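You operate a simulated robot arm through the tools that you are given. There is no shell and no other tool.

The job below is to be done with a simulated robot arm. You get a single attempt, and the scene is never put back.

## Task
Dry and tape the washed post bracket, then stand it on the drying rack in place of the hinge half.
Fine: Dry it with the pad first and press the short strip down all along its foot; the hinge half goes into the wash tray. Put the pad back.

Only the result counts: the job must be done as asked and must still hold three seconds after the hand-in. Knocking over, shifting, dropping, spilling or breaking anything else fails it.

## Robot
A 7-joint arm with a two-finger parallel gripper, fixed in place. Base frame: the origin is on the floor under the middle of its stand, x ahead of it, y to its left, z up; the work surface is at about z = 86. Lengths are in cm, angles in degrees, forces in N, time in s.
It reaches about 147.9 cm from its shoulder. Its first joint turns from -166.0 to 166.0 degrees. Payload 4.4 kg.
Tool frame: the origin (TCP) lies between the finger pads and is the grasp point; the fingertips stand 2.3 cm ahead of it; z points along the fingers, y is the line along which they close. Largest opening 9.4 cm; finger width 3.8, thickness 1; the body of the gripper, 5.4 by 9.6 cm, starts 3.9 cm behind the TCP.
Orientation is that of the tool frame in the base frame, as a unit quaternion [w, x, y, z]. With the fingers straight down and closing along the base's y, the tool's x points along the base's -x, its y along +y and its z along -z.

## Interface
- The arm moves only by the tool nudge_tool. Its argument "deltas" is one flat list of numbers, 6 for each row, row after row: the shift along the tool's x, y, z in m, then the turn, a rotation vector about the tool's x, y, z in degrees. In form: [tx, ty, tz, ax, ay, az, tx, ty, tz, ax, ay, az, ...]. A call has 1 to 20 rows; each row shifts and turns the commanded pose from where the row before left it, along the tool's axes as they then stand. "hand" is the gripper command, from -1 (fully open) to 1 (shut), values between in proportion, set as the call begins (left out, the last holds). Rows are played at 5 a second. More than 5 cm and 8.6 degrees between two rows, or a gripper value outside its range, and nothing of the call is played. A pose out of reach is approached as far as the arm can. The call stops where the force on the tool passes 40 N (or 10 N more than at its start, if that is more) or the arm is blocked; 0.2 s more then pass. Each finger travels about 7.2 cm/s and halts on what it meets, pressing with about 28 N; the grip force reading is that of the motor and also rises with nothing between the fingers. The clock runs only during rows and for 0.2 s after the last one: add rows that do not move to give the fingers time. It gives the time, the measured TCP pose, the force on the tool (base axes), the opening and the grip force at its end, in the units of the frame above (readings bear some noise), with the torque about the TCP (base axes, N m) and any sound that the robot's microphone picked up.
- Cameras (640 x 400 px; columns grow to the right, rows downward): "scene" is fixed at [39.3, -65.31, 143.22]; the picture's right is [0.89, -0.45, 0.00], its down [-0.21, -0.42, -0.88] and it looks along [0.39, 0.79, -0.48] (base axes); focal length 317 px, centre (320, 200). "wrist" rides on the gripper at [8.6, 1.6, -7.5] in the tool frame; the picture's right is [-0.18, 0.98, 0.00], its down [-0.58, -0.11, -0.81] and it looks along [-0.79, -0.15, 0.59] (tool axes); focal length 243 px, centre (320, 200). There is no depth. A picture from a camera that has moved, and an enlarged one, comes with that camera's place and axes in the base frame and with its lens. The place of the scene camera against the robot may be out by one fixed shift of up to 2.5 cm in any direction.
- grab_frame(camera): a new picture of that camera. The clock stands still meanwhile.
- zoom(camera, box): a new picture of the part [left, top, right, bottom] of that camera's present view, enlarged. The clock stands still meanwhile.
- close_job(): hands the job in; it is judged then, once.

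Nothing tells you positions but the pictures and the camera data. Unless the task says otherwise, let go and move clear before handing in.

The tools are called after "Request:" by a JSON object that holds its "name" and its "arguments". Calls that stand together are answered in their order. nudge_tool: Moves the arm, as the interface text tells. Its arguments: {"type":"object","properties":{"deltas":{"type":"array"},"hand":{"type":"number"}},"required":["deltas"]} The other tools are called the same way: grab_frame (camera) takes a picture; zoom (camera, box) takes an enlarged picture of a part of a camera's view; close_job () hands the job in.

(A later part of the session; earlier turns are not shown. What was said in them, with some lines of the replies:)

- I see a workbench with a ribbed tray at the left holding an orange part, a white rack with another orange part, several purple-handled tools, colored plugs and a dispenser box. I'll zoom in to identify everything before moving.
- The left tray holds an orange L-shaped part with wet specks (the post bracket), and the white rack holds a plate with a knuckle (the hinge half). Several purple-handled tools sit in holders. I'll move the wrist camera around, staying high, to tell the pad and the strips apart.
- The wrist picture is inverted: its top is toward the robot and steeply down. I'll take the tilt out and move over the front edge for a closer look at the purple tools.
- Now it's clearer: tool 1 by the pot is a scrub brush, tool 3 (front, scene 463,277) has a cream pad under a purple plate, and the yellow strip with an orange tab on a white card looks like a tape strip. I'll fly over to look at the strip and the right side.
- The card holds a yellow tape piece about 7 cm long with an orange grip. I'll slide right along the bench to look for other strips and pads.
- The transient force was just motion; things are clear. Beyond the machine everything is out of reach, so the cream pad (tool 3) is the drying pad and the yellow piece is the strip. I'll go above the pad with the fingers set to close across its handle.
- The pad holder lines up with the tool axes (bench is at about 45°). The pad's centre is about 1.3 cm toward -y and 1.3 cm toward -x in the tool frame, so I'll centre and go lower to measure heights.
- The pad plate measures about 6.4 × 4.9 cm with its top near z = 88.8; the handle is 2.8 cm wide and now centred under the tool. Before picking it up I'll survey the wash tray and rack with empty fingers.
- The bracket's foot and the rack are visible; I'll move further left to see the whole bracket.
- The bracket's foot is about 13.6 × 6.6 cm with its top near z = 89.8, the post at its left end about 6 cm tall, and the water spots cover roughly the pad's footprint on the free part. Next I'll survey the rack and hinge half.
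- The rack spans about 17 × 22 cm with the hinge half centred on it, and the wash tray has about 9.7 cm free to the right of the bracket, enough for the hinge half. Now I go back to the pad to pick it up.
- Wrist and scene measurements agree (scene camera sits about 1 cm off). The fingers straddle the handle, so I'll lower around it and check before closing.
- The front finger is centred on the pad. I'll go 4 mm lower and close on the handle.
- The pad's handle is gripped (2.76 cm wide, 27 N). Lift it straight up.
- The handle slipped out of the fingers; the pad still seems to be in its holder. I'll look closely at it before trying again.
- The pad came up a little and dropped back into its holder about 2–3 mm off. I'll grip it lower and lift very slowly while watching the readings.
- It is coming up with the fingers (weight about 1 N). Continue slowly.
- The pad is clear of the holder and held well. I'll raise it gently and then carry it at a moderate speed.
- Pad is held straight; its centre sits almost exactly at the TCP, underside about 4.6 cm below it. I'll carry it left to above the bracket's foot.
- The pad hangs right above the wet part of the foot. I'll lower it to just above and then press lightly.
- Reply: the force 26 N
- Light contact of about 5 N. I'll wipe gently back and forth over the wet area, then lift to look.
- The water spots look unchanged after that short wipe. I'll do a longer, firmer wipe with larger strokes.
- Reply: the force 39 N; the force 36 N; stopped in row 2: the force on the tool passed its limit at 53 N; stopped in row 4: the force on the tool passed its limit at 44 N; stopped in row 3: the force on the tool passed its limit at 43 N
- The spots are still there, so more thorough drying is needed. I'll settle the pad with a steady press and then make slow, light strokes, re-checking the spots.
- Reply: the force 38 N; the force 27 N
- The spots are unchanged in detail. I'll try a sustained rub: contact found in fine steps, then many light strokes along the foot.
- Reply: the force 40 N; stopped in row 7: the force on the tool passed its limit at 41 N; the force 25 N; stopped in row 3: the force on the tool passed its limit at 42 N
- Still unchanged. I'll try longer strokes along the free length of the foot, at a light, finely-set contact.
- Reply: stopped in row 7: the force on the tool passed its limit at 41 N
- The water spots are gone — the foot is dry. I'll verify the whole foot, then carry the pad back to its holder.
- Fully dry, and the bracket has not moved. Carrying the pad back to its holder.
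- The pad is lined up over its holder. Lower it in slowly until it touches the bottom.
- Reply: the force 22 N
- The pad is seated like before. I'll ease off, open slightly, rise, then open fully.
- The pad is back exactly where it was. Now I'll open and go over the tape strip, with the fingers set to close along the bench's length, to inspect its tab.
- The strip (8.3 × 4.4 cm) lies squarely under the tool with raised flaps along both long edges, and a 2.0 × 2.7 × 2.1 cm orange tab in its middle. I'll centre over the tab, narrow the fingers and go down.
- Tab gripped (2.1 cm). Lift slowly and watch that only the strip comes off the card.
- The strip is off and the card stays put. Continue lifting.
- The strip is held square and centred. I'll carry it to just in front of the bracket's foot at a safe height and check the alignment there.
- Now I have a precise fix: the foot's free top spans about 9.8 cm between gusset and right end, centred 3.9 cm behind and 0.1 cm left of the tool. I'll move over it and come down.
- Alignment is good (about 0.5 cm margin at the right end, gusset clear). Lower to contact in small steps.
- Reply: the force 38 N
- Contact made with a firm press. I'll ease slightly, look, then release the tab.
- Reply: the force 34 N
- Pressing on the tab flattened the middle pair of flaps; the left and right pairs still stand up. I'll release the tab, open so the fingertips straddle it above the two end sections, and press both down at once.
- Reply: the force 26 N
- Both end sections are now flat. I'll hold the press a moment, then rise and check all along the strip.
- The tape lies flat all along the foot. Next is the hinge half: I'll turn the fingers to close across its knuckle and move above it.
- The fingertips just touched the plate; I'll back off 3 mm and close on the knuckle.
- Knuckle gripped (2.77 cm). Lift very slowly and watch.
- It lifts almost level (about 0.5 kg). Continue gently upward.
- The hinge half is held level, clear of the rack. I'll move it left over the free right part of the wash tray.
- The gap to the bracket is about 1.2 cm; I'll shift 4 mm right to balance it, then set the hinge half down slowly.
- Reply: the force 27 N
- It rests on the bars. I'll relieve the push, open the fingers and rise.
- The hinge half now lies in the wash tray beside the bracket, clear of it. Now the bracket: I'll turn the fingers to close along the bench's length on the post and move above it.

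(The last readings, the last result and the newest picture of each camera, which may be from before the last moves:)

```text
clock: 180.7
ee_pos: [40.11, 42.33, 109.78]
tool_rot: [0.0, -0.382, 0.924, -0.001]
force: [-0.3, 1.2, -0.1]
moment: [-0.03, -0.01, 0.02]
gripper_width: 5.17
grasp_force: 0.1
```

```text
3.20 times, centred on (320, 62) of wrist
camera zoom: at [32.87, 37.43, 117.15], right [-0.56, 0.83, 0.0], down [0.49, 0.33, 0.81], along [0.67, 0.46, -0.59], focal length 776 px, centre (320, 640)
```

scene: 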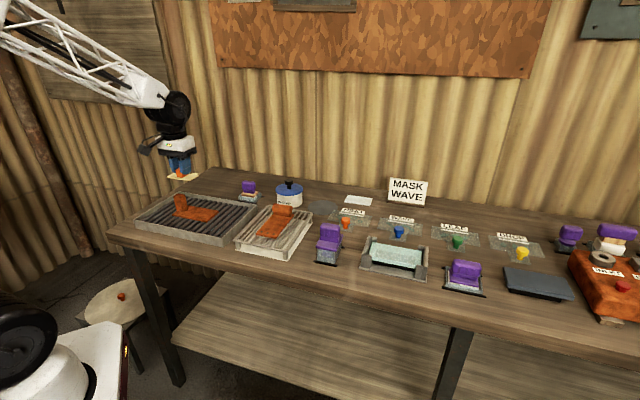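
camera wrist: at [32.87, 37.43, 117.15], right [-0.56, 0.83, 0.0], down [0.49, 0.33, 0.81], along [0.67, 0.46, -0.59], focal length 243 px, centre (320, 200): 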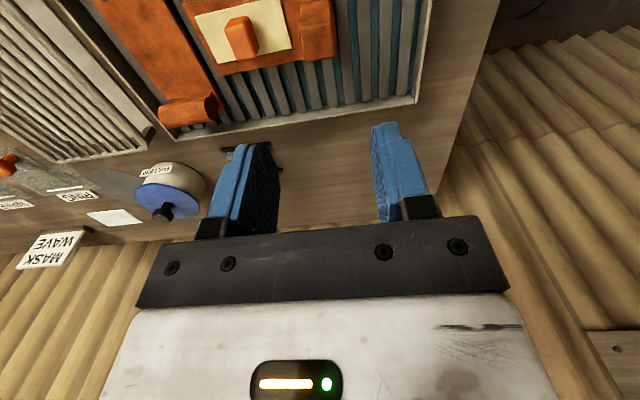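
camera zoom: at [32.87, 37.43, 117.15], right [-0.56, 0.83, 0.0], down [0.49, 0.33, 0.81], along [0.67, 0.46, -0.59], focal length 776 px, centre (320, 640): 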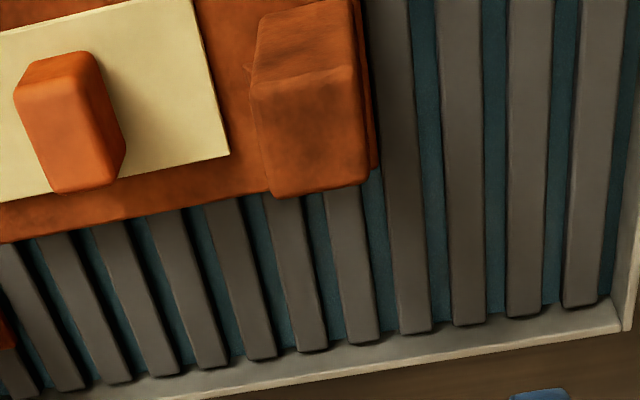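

Request:
{"name": "nudge_tool", "arguments": {"deltas": [0.0033, -0.0014, 0.03, 0, 0, 0, 0, 0, 0.04, 0, 0, 0, 0, 0, 0.04, 0, 0, 0, 0, 0, 0, 0, 0, 0]}}

Request:
{"name": "grab_frame", "arguments": {"camera": "wrist"}}

Request:
{"name": "zoom", "arguments": {"camera": "scene", "box": [140, 160, 220, 225]}}

```text
clock: 181.7
ee_pos: [40.06, 41.62, 98.64]
tool_rot: [0.001, -0.383, 0.924, -0.001]
force: [-0.2, -0.4, -0.4]
moment: [0.04, 0.01, 0.03]
gripper_width: 5.17
grasp_force: 0.0
```

```text
taken
camera wrist: at [32.82, 36.72, 106.12], right [-0.56, 0.83, 0.0], down [0.49, 0.33, 0.81], along [0.67, 0.46, -0.59], focal length 243 px, centre (320, 200)
```

wrist: 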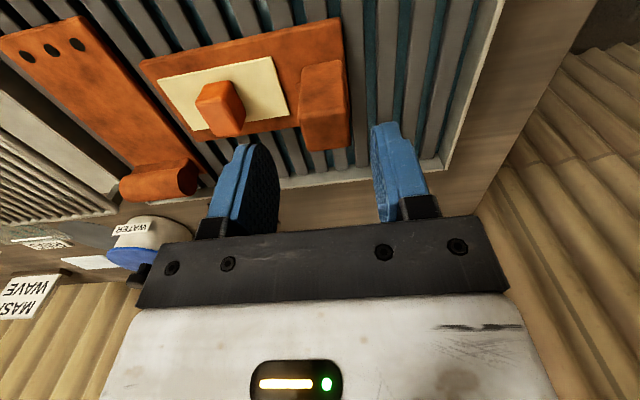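

```text
6.15 times, centred on (180, 192) of scene
camera zoom: at [39.3, -65.31, 143.22], right [0.89, -0.45, 0.0], down [-0.21, -0.42, -0.88], along [0.39, 0.79, -0.48], focal length 1950 px, centre (1182, 246)
```

zoom: 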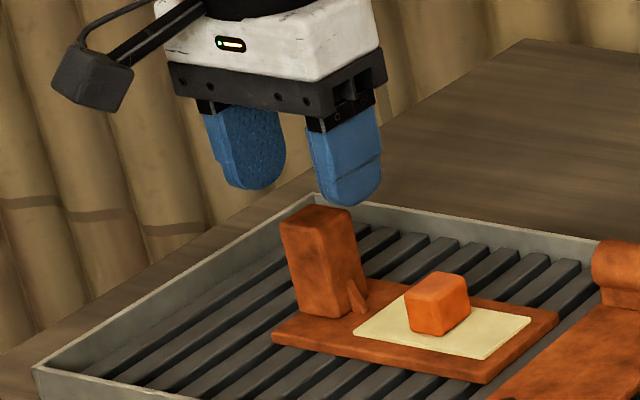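

Request:
{"name": "zoom", "arguments": {"camera": "wrist", "box": [240, 30, 400, 180]}}

```text
2.67 times, centred on (320, 105) of wrist
camera zoom: at [32.82, 36.72, 106.12], right [-0.56, 0.83, 0.0], down [0.49, 0.33, 0.81], along [0.67, 0.46, -0.59], focal length 647 px, centre (320, 453)
```

zoom: 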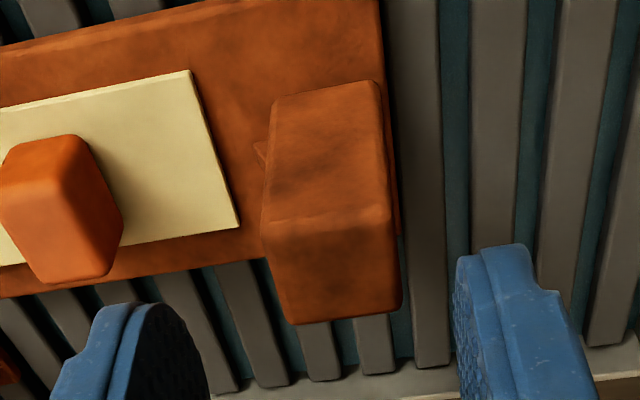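

Request:
{"name": "nudge_tool", "arguments": {"deltas": [-0.0035, 0.0025, 0.01, 0, 0, 0, 0, 0, 0.01, 0, 0, 0, 0, 0, 0, 0, 0, 0]}}

Request:
{"name": "zoom", "arguments": {"camera": "wrist", "box": [200, 50, 440, 220]}}

Request:
{"name": "zoom", "arguments": {"camera": "scene", "box": [140, 160, 220, 225]}}

```text
clock: 182.4
ee_pos: [40.24, 42.18, 96.64]
tool_rot: [0.001, -0.383, 0.924, 0.0]
force: [-0.1, -0.7, 0.2]
moment: [-0.03, -0.02, 0.01]
gripper_width: 5.17
grasp_force: 0.0
```

```text
2.35 times, centred on (320, 135) of wrist
camera zoom: at [33.05, 37.25, 104.18], right [-0.56, 0.83, 0.0], down [0.49, 0.33, 0.81], along [0.67, 0.46, -0.59], focal length 571 px, centre (320, 353)
```

zoom: 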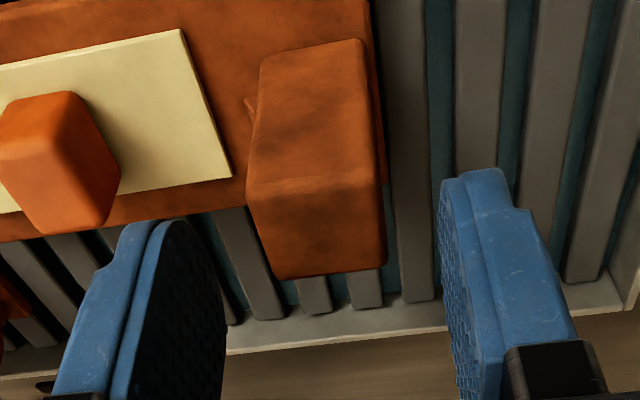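

```text
6.15 times, centred on (180, 192) of scene
camera zoom: at [39.3, -65.31, 143.22], right [0.89, -0.45, 0.0], down [-0.21, -0.42, -0.88], along [0.39, 0.79, -0.48], focal length 1950 px, centre (1182, 246)
```

zoom: 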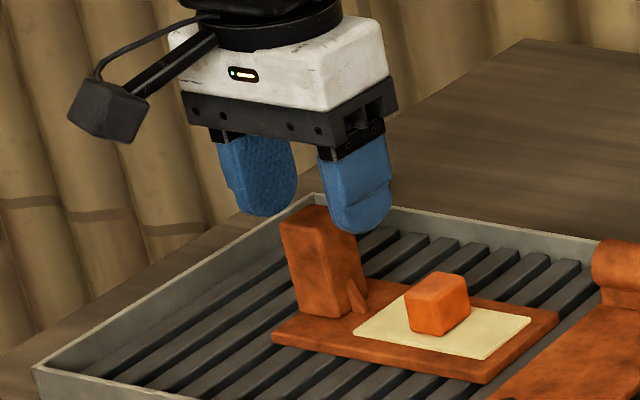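

Centred on the post. Lower the last bit and close on it, staying above the gusset.

Request:
{"name": "nudge_tool", "arguments": {"deltas": [0, 0.001, 0.01, 0, 0, 0, 0, 0, 0.01, 0, 0, 0, 0, 0, 0.005, 0, 0, 0, 0, 0, 0, 0, 0, 0]}}

Request:
{"name": "zoom", "arguments": {"camera": "scene", "box": [140, 160, 220, 225]}}

```text
clock: 183.4
ee_pos: [40.2, 42.32, 94.15]
tool_rot: [0.0, -0.383, 0.924, -0.001]
force: [-0.9, -0.5, -0.4]
moment: [0.01, -0.03, -0.01]
gripper_width: 5.16
grasp_force: 0.1
```

```text
6.15 times, centred on (180, 192) of scene
camera zoom: at [39.3, -65.31, 143.22], right [0.89, -0.45, 0.0], down [-0.21, -0.42, -0.88], along [0.39, 0.79, -0.48], focal length 1950 px, centre (1182, 246)
```

zoom: 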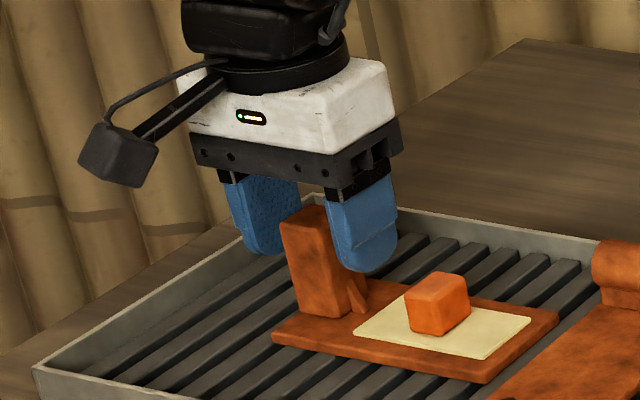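

Request:
{"name": "nudge_tool", "arguments": {"deltas": [0, 0, 0, 0, 0, 0, 0, 0, 0, 0, 0, 0, 0, 0, 0, 0, 0, 0, 0, 0, 0, 0, 0, 0, 0, 0, 0, 0, 0, 0, 0, 0, 0, 0, 0, 0], "hand": 1}}

Request:
{"name": "zoom", "arguments": {"camera": "scene", "box": [140, 160, 220, 225]}}

Request:
{"name": "grab_frame", "arguments": {"camera": "wrist"}}

```text
clock: 184.8
ee_pos: [40.05, 42.38, 94.29]
tool_rot: [0.001, -0.383, 0.924, -0.001]
force: [5.4, -5.6, 3.7]
moment: [-0.03, 0.02, 0.0]
gripper_width: 2.81
grasp_force: 27.9
```

```text
6.15 times, centred on (180, 192) of scene
camera zoom: at [39.3, -65.31, 143.22], right [0.89, -0.45, 0.0], down [-0.21, -0.42, -0.88], along [0.39, 0.79, -0.48], focal length 1950 px, centre (1182, 246)
```

zoom: 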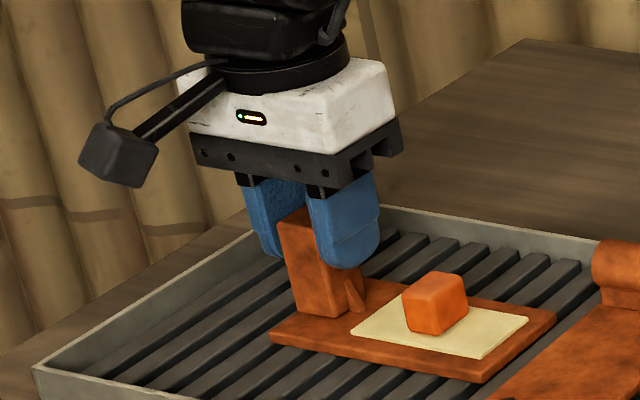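

```text
taken
camera wrist: at [32.92, 37.44, 101.69], right [-0.56, 0.83, 0.0], down [0.49, 0.33, 0.81], along [0.67, 0.46, -0.59], focal length 243 px, centre (320, 200)
```

wrist: 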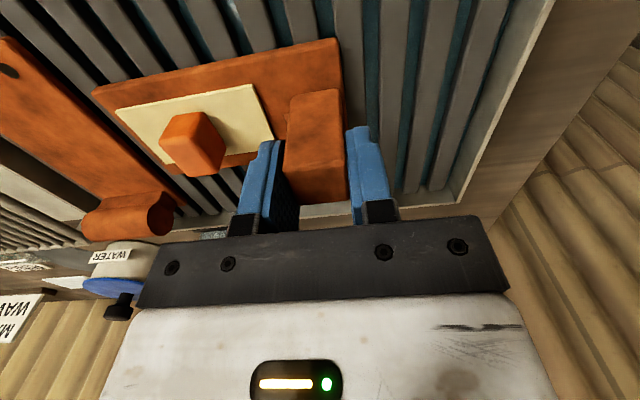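

The post is gripped (2.8 cm). Lift slowly and watch for tilt.

Request:
{"name": "nudge_tool", "arguments": {"deltas": [0, 0, -0.001, 0, 0, 0, 0, 0, -0.002, 0, 0, 0, 0, 0, -0.002, 0, 0, 0, 0, 0, -0.002, 0, 0, 0, 0, 0, -0.003, 0, 0, 0]}}

Request:
{"name": "zoom", "arguments": {"camera": "scene", "box": [150, 160, 250, 240]}}

```text
clock: 186.1
ee_pos: [40.36, 42.33, 95.34]
tool_rot: [0.0, -0.383, 0.924, -0.002]
force: [0.2, -0.2, -6.8]
moment: [0.16, 0.16, 0.02]
gripper_width: 2.79
grasp_force: 27.2
```

```text
5.00 times, centred on (200, 200) of scene
camera zoom: at [39.3, -65.31, 143.22], right [0.89, -0.45, 0.0], down [-0.21, -0.42, -0.88], along [0.39, 0.79, -0.48], focal length 1584 px, centre (920, 200)
```

zoom: 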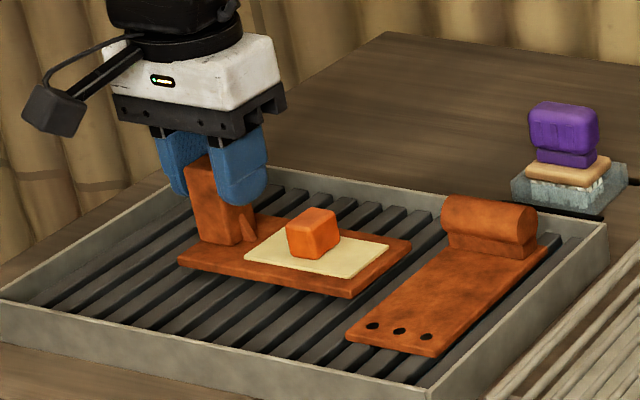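

It lifts level. Continue up gently to a safe height.

Request:
{"name": "nudge_tool", "arguments": {"deltas": [0, 0, -0.004, 0, 0, 0, 0, 0, -0.006, 0, 0, 0, 0, 0, -0.008, 0, 0, 0, 0, 0, -0.01, 0, 0, 0, 0, 0, -0.01, 0, 0, 0, 0, 0, -0.01, 0, 0, 0, 0, 0, -0.01, 0, 0, 0, 0, 0, -0.01, 0, 0, 0, 0, 0, -0.01, 0, 0, 0, 0, 0, -0.01, 0, 0, 0, 0, 0, -0.01, 0, 0, 0, 0, 0, -0.01, 0, 0, 0, 0, 0, -0.01, 0, 0, 0, 0, 0, -0.006, 0, 0, 0, 0, 0, -0.004, 0, 0, 0, 0, 0, 0, 0, 0, 0]}}

Request:
{"name": "zoom", "arguments": {"camera": "scene", "box": [130, 120, 290, 250]}}

Request:
{"name": "grab_frame", "arguments": {"camera": "wrist"}}

```text
clock: 189.4
ee_pos: [40.31, 42.4, 107.97]
tool_rot: [0.001, -0.382, 0.924, -0.001]
force: [-0.4, -0.8, -6.3]
moment: [0.19, 0.13, -0.03]
gripper_width: 2.77
grasp_force: 28.3
```

```text
3.08 times, centred on (210, 185) of scene
camera zoom: at [39.3, -65.31, 143.22], right [0.89, -0.45, 0.0], down [-0.21, -0.42, -0.88], along [0.39, 0.79, -0.48], focal length 975 px, centre (658, 246)
```

zoom: 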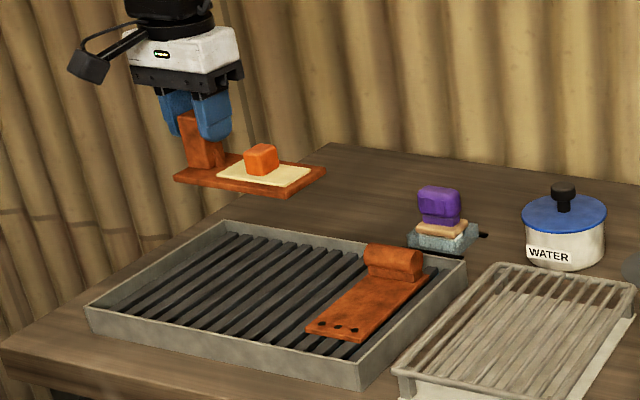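

```text
taken
camera wrist: at [32.94, 37.46, 115.46], right [-0.56, 0.83, 0.0], down [0.49, 0.33, 0.81], along [0.67, 0.46, -0.59], focal length 243 px, centre (320, 200)
```

wrist: 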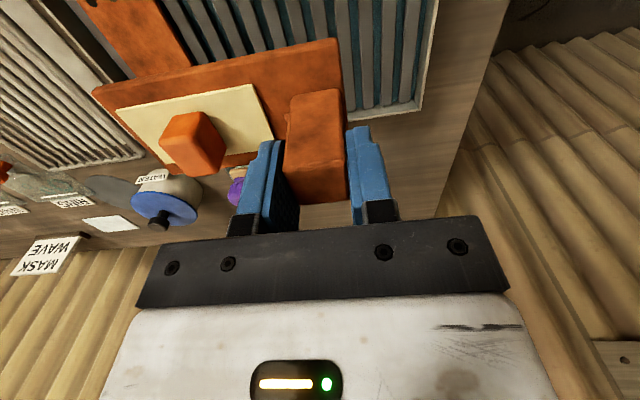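

The bracket hangs level with the tape in place. I'll turn it slowly by 90° so its foot will lie front-to-back on the rack, as the hinge half did.

Request:
{"name": "nudge_tool", "arguments": {"deltas": [0, 0, 0, 0, 0, 3, 0, 0, 0, 0, 0, 5, 0, 0, 0, 0, 0, 5, 0, 0, 0, 0, 0, 5, 0, 0, 0, 0, 0, 5, 0, 0, 0, 0, 0, 5, 0, 0, 0, 0, 0, 5, 0, 0, 0, 0, 0, 5, 0, 0, 0, 0, 0, 5, 0, 0, 0, 0, 0, 5, 0, 0, 0, 0, 0, 5, 0, 0, 0, 0, 0, 5, 0, 0, 0, 0, 0, 5, 0, 0, 0, 0, 0, 5, 0, 0, 0, 0, 0, 5, 0, 0, 0, 0, 0, 5, 0, 0, 0, 0, 0, 5, 0, 0, 0, 0, 0, 5, 0, 0, 0, 0, 0, 2]}}

Request:
{"name": "grab_frame", "arguments": {"camera": "wrist"}}

Request:
{"name": "zoom", "arguments": {"camera": "scene", "box": [130, 120, 290, 250]}}

```text
clock: 193.4
ee_pos: [40.32, 42.43, 108.14]
tool_rot: [0.001, 0.382, 0.924, -0.001]
force: [-0.5, 0.8, -7.1]
moment: [0.16, -0.19, 0.02]
gripper_width: 2.78
grasp_force: 27.7
```

```text
taken
camera wrist: at [35.34, 49.69, 115.57], right [0.83, 0.56, 0.0], down [0.33, -0.49, 0.81], along [0.46, -0.67, -0.59], focal length 243 px, centre (320, 200)
```

wrist: 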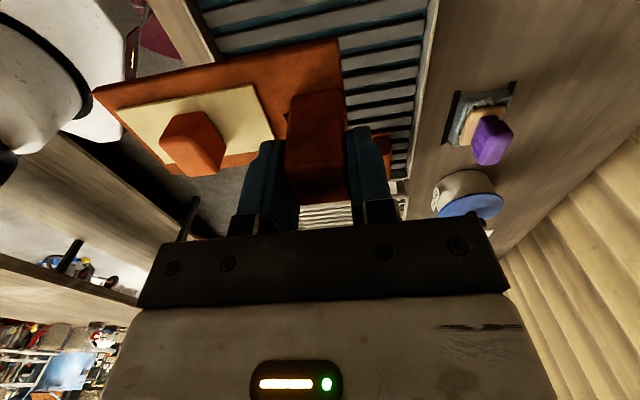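

```text
3.08 times, centred on (210, 185) of scene
camera zoom: at [39.3, -65.31, 143.22], right [0.89, -0.45, 0.0], down [-0.21, -0.42, -0.88], along [0.39, 0.79, -0.48], focal length 975 px, centre (658, 246)
```

zoom: 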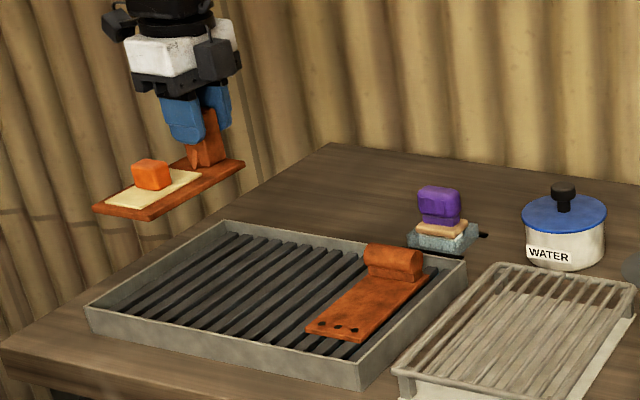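

Request:
{"name": "nudge_tool", "arguments": {"deltas": [-0.01, 0.002, 0, 0, 0, 0, -0.02, 0.003, 0, 0, 0, 0, -0.03, 0.0035, 0, 0, 0, 0, -0.03, 0.0035, 0, 0, 0, 0, -0.03, 0.0035, 0, 0, 0, 0, -0.03, 0.0035, 0, 0, 0, 0, -0.03, 0.0035, 0, 0, 0, 0, -0.03, 0.0035, 0, 0, 0, 0, -0.03, 0.0035, 0, 0, 0, 0, -0.03, 0.0035, 0, 0, 0, 0, -0.03, 0.0035, 0, 0, 0, 0, -0.03, 0.0035, 0, 0, 0, 0, -0.02, 0.003, 0, 0, 0, 0, -0.012, 0.0012, 0, 0, 0, 0, -0.007, 0, 0, 0, 0, 0, 0, 0, 0, 0, 0, 0]}}

Request:
{"name": "grab_frame", "arguments": {"camera": "wrist"}}

Request:
{"name": "zoom", "arguments": {"camera": "scene", "box": [190, 130, 350, 260]}}

```text
clock: 196.8
ee_pos: [69.4, 19.38, 108.15]
tool_rot: [0.001, 0.383, 0.924, 0.0]
force: [-0.3, -0.5, -7.2]
moment: [0.12, -0.19, -0.02]
gripper_width: 2.78
grasp_force: 28.2
```

```text
taken
camera wrist: at [64.55, 26.73, 115.57], right [0.83, 0.56, 0.0], down [0.33, -0.49, 0.81], along [0.46, -0.67, -0.59], focal length 243 px, centre (320, 200)
```

wrist: 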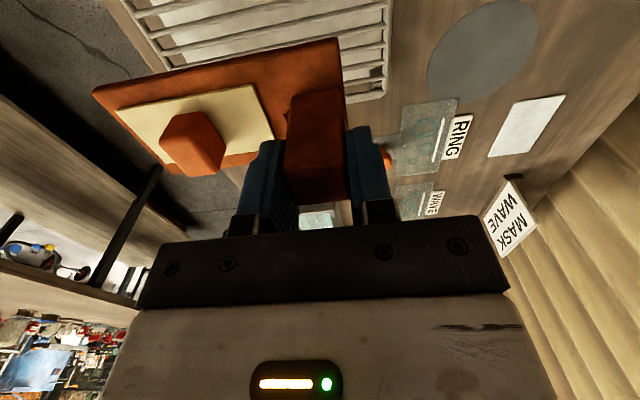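

```text
3.08 times, centred on (270, 195) of scene
camera zoom: at [39.3, -65.31, 143.22], right [0.89, -0.45, 0.0], down [-0.21, -0.42, -0.88], along [0.39, 0.79, -0.48], focal length 975 px, centre (474, 215)
```

zoom: 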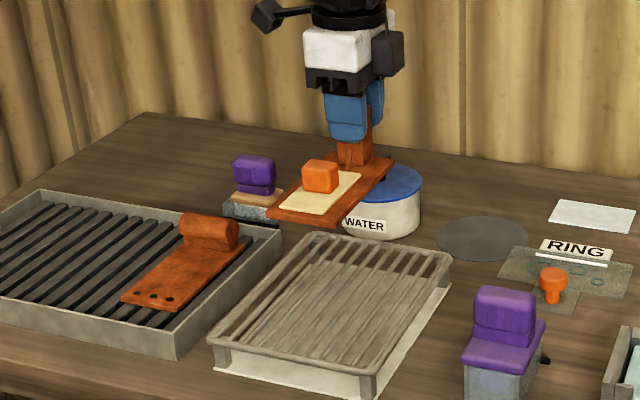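

It's right above the rack's centre. Lower gently.

Request:
{"name": "nudge_tool", "arguments": {"deltas": [0, 0, 0.006, 0, 0, 0, 0, 0, 0.01, 0, 0, 0, 0, 0, 0.01, 0, 0, 0, 0, 0, 0.01, 0, 0, 0, 0, 0, 0.01, 0, 0, 0, 0, 0, 0.01, 0, 0, 0, 0, 0, 0.01, 0, 0, 0, 0, 0, 0.01, 0, 0, 0, 0, 0, 0.01, 0, 0, 0, 0, 0, 0.008, 0, 0, 0, 0, 0, 0.006, 0, 0, 0, 0, 0, 0, 0, 0, 0]}}

Request:
{"name": "zoom", "arguments": {"camera": "scene", "box": [225, 160, 325, 250]}}

Request:
{"name": "grab_frame", "arguments": {"camera": "wrist"}}

```text
clock: 199.4
ee_pos: [69.5, 19.3, 98.15]
tool_rot: [0.001, 0.383, 0.924, -0.001]
force: [0.0, -0.2, -6.2]
moment: [0.19, -0.18, 0.01]
gripper_width: 2.78
grasp_force: 27.7
```

```text
4.44 times, centred on (275, 205) of scene
camera zoom: at [39.3, -65.31, 143.22], right [0.89, -0.45, 0.0], down [-0.21, -0.42, -0.88], along [0.39, 0.79, -0.48], focal length 1408 px, centre (520, 178)
```

zoom: 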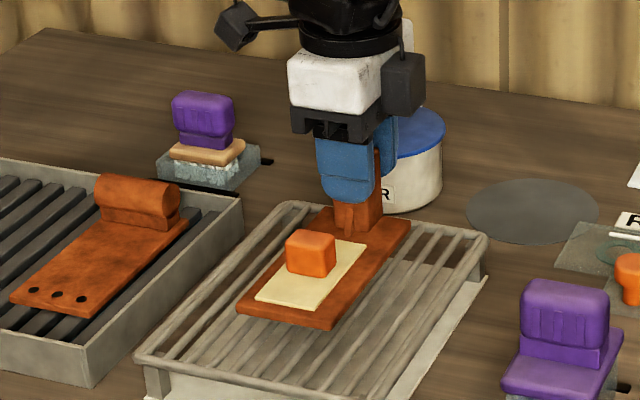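

```text
taken
camera wrist: at [64.62, 26.64, 105.62], right [0.83, 0.56, 0.0], down [0.33, -0.49, 0.81], along [0.46, -0.67, -0.59], focal length 243 px, centre (320, 200)
```

wrist: 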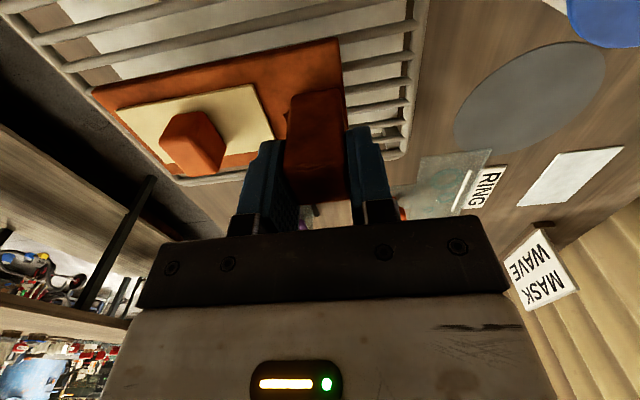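

Request:
{"name": "nudge_tool", "arguments": {"deltas": [0, 0, 0.005, 0, 0, 0, 0, 0, 0.005, 0, 0, 0, 0, 0, 0.004, 0, 0, 0, 0, 0, 0, 0, 0, 0]}}

Request:
{"name": "nudge_tool", "arguments": {"deltas": [0, 0, 0.002, 0, 0, 0, 0, 0, 0.002, 0, 0, 0]}}

Request:
{"name": "nudge_tool", "arguments": {"deltas": [0, 0, 0.0015, 0, 0, 0, 0, 0, 0.001, 0, 0, 0]}}

```text
clock: 200.4
ee_pos: [69.58, 19.26, 96.69]
tool_rot: [0.001, 0.383, 0.924, -0.001]
force: [-0.1, -1.3, -6.4]
moment: [0.14, -0.2, 0.01]
gripper_width: 2.8
grasp_force: 27.5
```

```text
clock: 201.1
ee_pos: [69.44, 19.2, 96.2]
tool_rot: [0.0, 0.383, 0.924, 0.0]
force: [0.5, 0.1, -6.5]
moment: [0.14, -0.21, 0.01]
gripper_width: 2.8
grasp_force: 27.9
```

```text
clock: 201.7
ee_pos: [69.41, 19.3, 96.14]
tool_rot: [0.001, 0.382, 0.924, -0.001]
force: [1.9, -0.9, -1.7]
moment: [-0.12, 0.24, 0.07]
gripper_width: 2.78
grasp_force: 27.7
```

Contact is starting. A little further until the weight is borne by the rack.

Request:
{"name": "nudge_tool", "arguments": {"deltas": [0, 0, 0.001, 0, 0, 0, 0, 0, 0.0005, 0, 0, 0]}}

Request:
{"name": "zoom", "arguments": {"camera": "scene", "box": [225, 160, 325, 250]}}

```text
clock: 202.2
ee_pos: [69.57, 19.33, 96.06]
tool_rot: [0.0, 0.383, 0.924, 0.001]
force: [-5.2, -0.7, 19.8]
moment: [-0.08, 0.33, 0.11]
gripper_width: 2.78
grasp_force: 28.0
```

```text
4.44 times, centred on (275, 205) of scene
camera zoom: at [39.3, -65.31, 143.22], right [0.89, -0.45, 0.0], down [-0.21, -0.42, -0.88], along [0.39, 0.79, -0.48], focal length 1408 px, centre (520, 178)
```

zoom: 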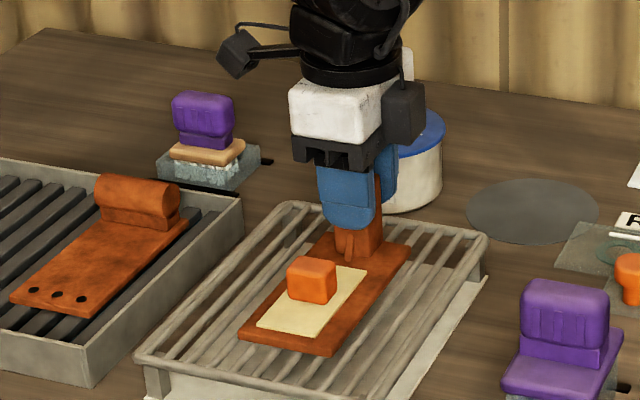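

Request:
{"name": "nudge_tool", "arguments": {"deltas": [0, 0, -0.001, 0, 0, 0, 0, 0, 0, 0, 0, 0]}}

Request:
{"name": "nudge_tool", "arguments": {"deltas": [0, 0, 0, 0, 0, 0, 0, 0, 0, 0, 0, 0, 0, 0, 0, 0, 0, 0, 0, 0, 0, 0, 0, 0], "hand": -0.1}}

Request:
{"name": "nudge_tool", "arguments": {"deltas": [0, 0, -0.005, 0, 0, 0, 0, 0, -0.01, 0, 0, 0, 0, 0, -0.02, 0, 0, 0, 0, 0, -0.04, 0, 0, 0, 0, 0, -0.04, 0, 0, 0, 0, 0, -0.04, 0, 0, 0, 0, 0, -0.03, 0, 0, 0, 0, 0, 0, 0, 0, 0]}}

Request:
{"name": "grab_frame", "arguments": {"camera": "scene"}}

Request:
{"name": "zoom", "arguments": {"camera": "scene", "box": [225, 160, 325, 250]}}

Request:
{"name": "grab_frame", "arguments": {"camera": "wrist"}}

```text
clock: 202.8
ee_pos: [69.46, 19.23, 95.97]
tool_rot: [0.001, 0.382, 0.924, 0.0]
force: [-6.2, -3.1, 20.6]
moment: [-0.05, 0.19, 0.06]
gripper_width: 2.78
grasp_force: 27.6
```

```text
clock: 203.8
ee_pos: [69.53, 19.4, 95.93]
tool_rot: [0.0, 0.383, 0.924, -0.001]
force: [0.6, -0.3, -0.4]
moment: [-0.01, 0.01, -0.01]
gripper_width: 5.19
grasp_force: 0.2
```

```text
clock: 205.7
ee_pos: [69.32, 19.07, 114.51]
tool_rot: [0.0, 0.382, 0.924, -0.001]
force: [-0.3, 0.7, 0.6]
moment: [0.0, 0.0, -0.01]
gripper_width: 5.16
grasp_force: 0.0
```

```text
taken
```

scene: 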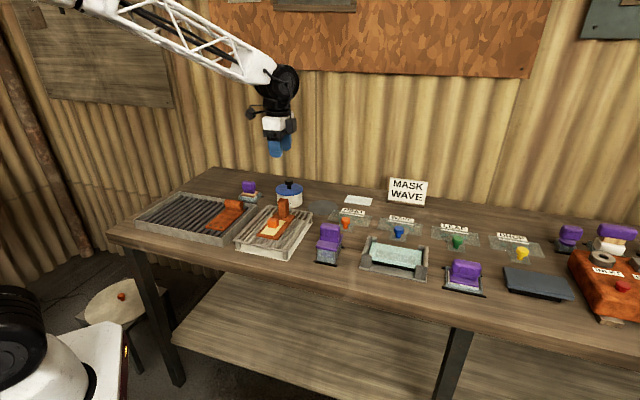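

```text
4.44 times, centred on (275, 205) of scene
camera zoom: at [39.3, -65.31, 143.22], right [0.89, -0.45, 0.0], down [-0.21, -0.42, -0.88], along [0.39, 0.79, -0.48], focal length 1408 px, centre (520, 178)
```

zoom: 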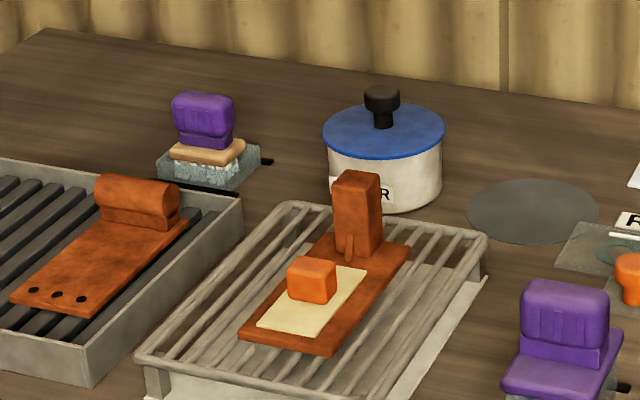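

```text
taken
camera wrist: at [64.43, 26.43, 122.01], right [0.83, 0.56, 0.0], down [0.33, -0.49, 0.81], along [0.46, -0.67, -0.59], focal length 243 px, centre (320, 200)
```

wrist: 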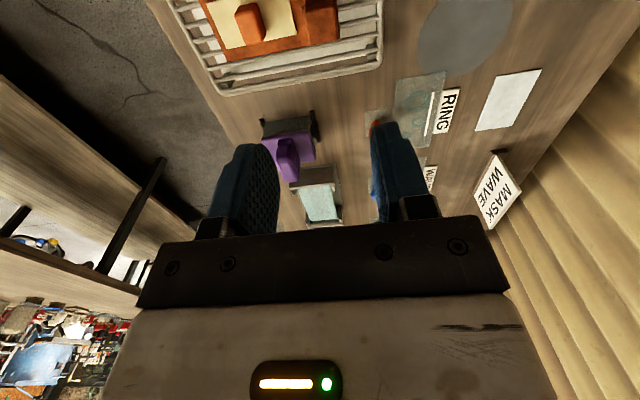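

The bracket stands on the rack with its tape flat, the hinge half lies in the wash tray, and the pad is in its holder. I'll move further clear and do a last check of the details.

Request:
{"name": "nudge_tool", "arguments": {"deltas": [0, 0, -0.03, 0, 0, 0, 0.03, 0, -0.03, 0, 0, 0, 0, 0, 0, 0, 0, 0, 0, 0, 0, 0, 0, 0]}}

Request:
{"name": "zoom", "arguments": {"camera": "scene", "box": [250, 185, 320, 245]}}

Request:
{"name": "zoom", "arguments": {"camera": "scene", "box": [130, 170, 260, 255]}}

Request:
{"name": "zoom", "arguments": {"camera": "scene", "box": [300, 160, 500, 310]}}

```text
clock: 206.7
ee_pos: [67.14, 21.66, 120.54]
tool_rot: [0.001, 0.382, 0.924, 0.0]
force: [-0.2, 0.3, 0.1]
moment: [0.0, 0.0, 0.01]
gripper_width: 5.17
grasp_force: 0.1
```

```text
6.67 times, centred on (285, 215) of scene
camera zoom: at [39.3, -65.31, 143.22], right [0.89, -0.45, 0.0], down [-0.21, -0.42, -0.88], along [0.39, 0.79, -0.48], focal length 2112 px, centre (553, 100)
```

zoom: 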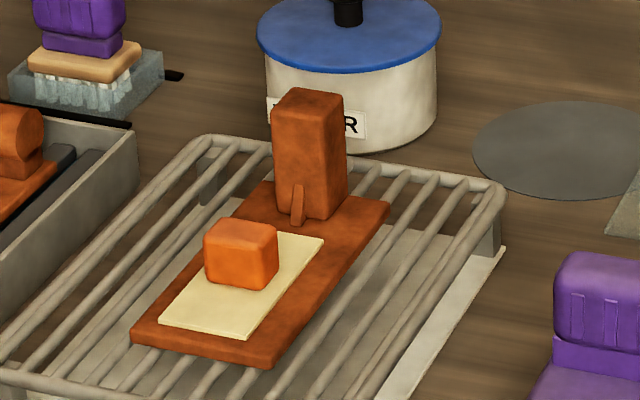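

```text
4.71 times, centred on (195, 212) of scene
camera zoom: at [39.3, -65.31, 143.22], right [0.89, -0.45, 0.0], down [-0.21, -0.42, -0.88], along [0.39, 0.79, -0.48], focal length 1491 px, centre (908, 141)
```

zoom: 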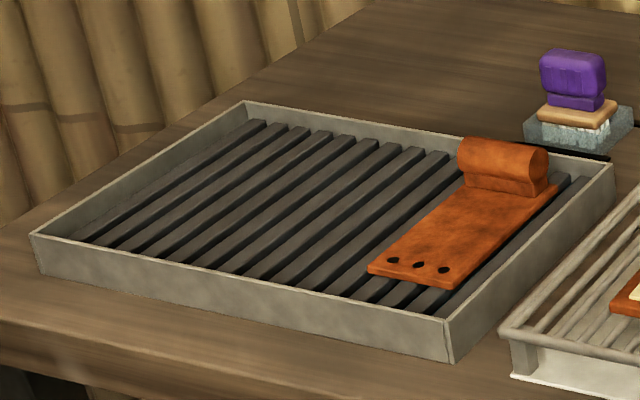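

```text
2.67 times, centred on (400, 235) of scene
camera zoom: at [39.3, -65.31, 143.22], right [0.89, -0.45, 0.0], down [-0.21, -0.42, -0.88], along [0.39, 0.79, -0.48], focal length 845 px, centre (107, 107)
```

zoom: 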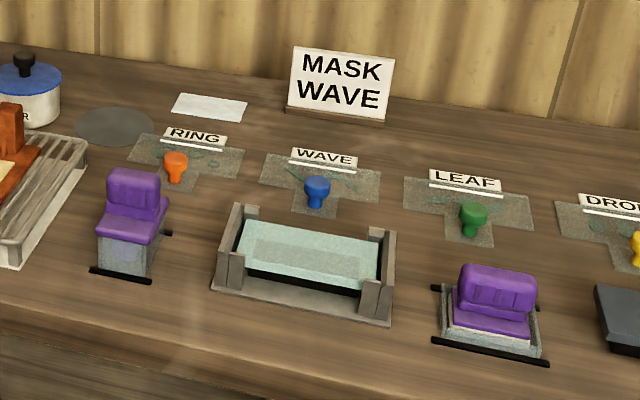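

The final pictures show everything in place. The bracket is dry, taped flat along its foot and upright on the rack; the hinge half is in the wash tray, and the pad is back in its holder. Nothing else has moved and the arm is clear, so I'm handing the job in.

Request:
{"name": "close_job", "arguments": {}}

```text
The job is handed in.
```

The job is done and handed in; the final pictures showed everything where you asked for it.

- **Drying:** I wiped the bracket's foot with the cream-faced, purple-handled pad until the water spots were gone. On my first lift the pad slipped out of the fingers and fell back into its holder a few millimetres off. After drying I set it back where it was at the start.
- **Taping:** the yellow strip lies along the foot. I pressed it in the middle and at both ends until all its raised flaps were flat.
- **Swap:** the hinge half is in the wash tray. The post bracket stands upright in the middle of the drying rack, post at the back.

In the pictures nothing else had moved, and the gripper was open and clear before I handed in.
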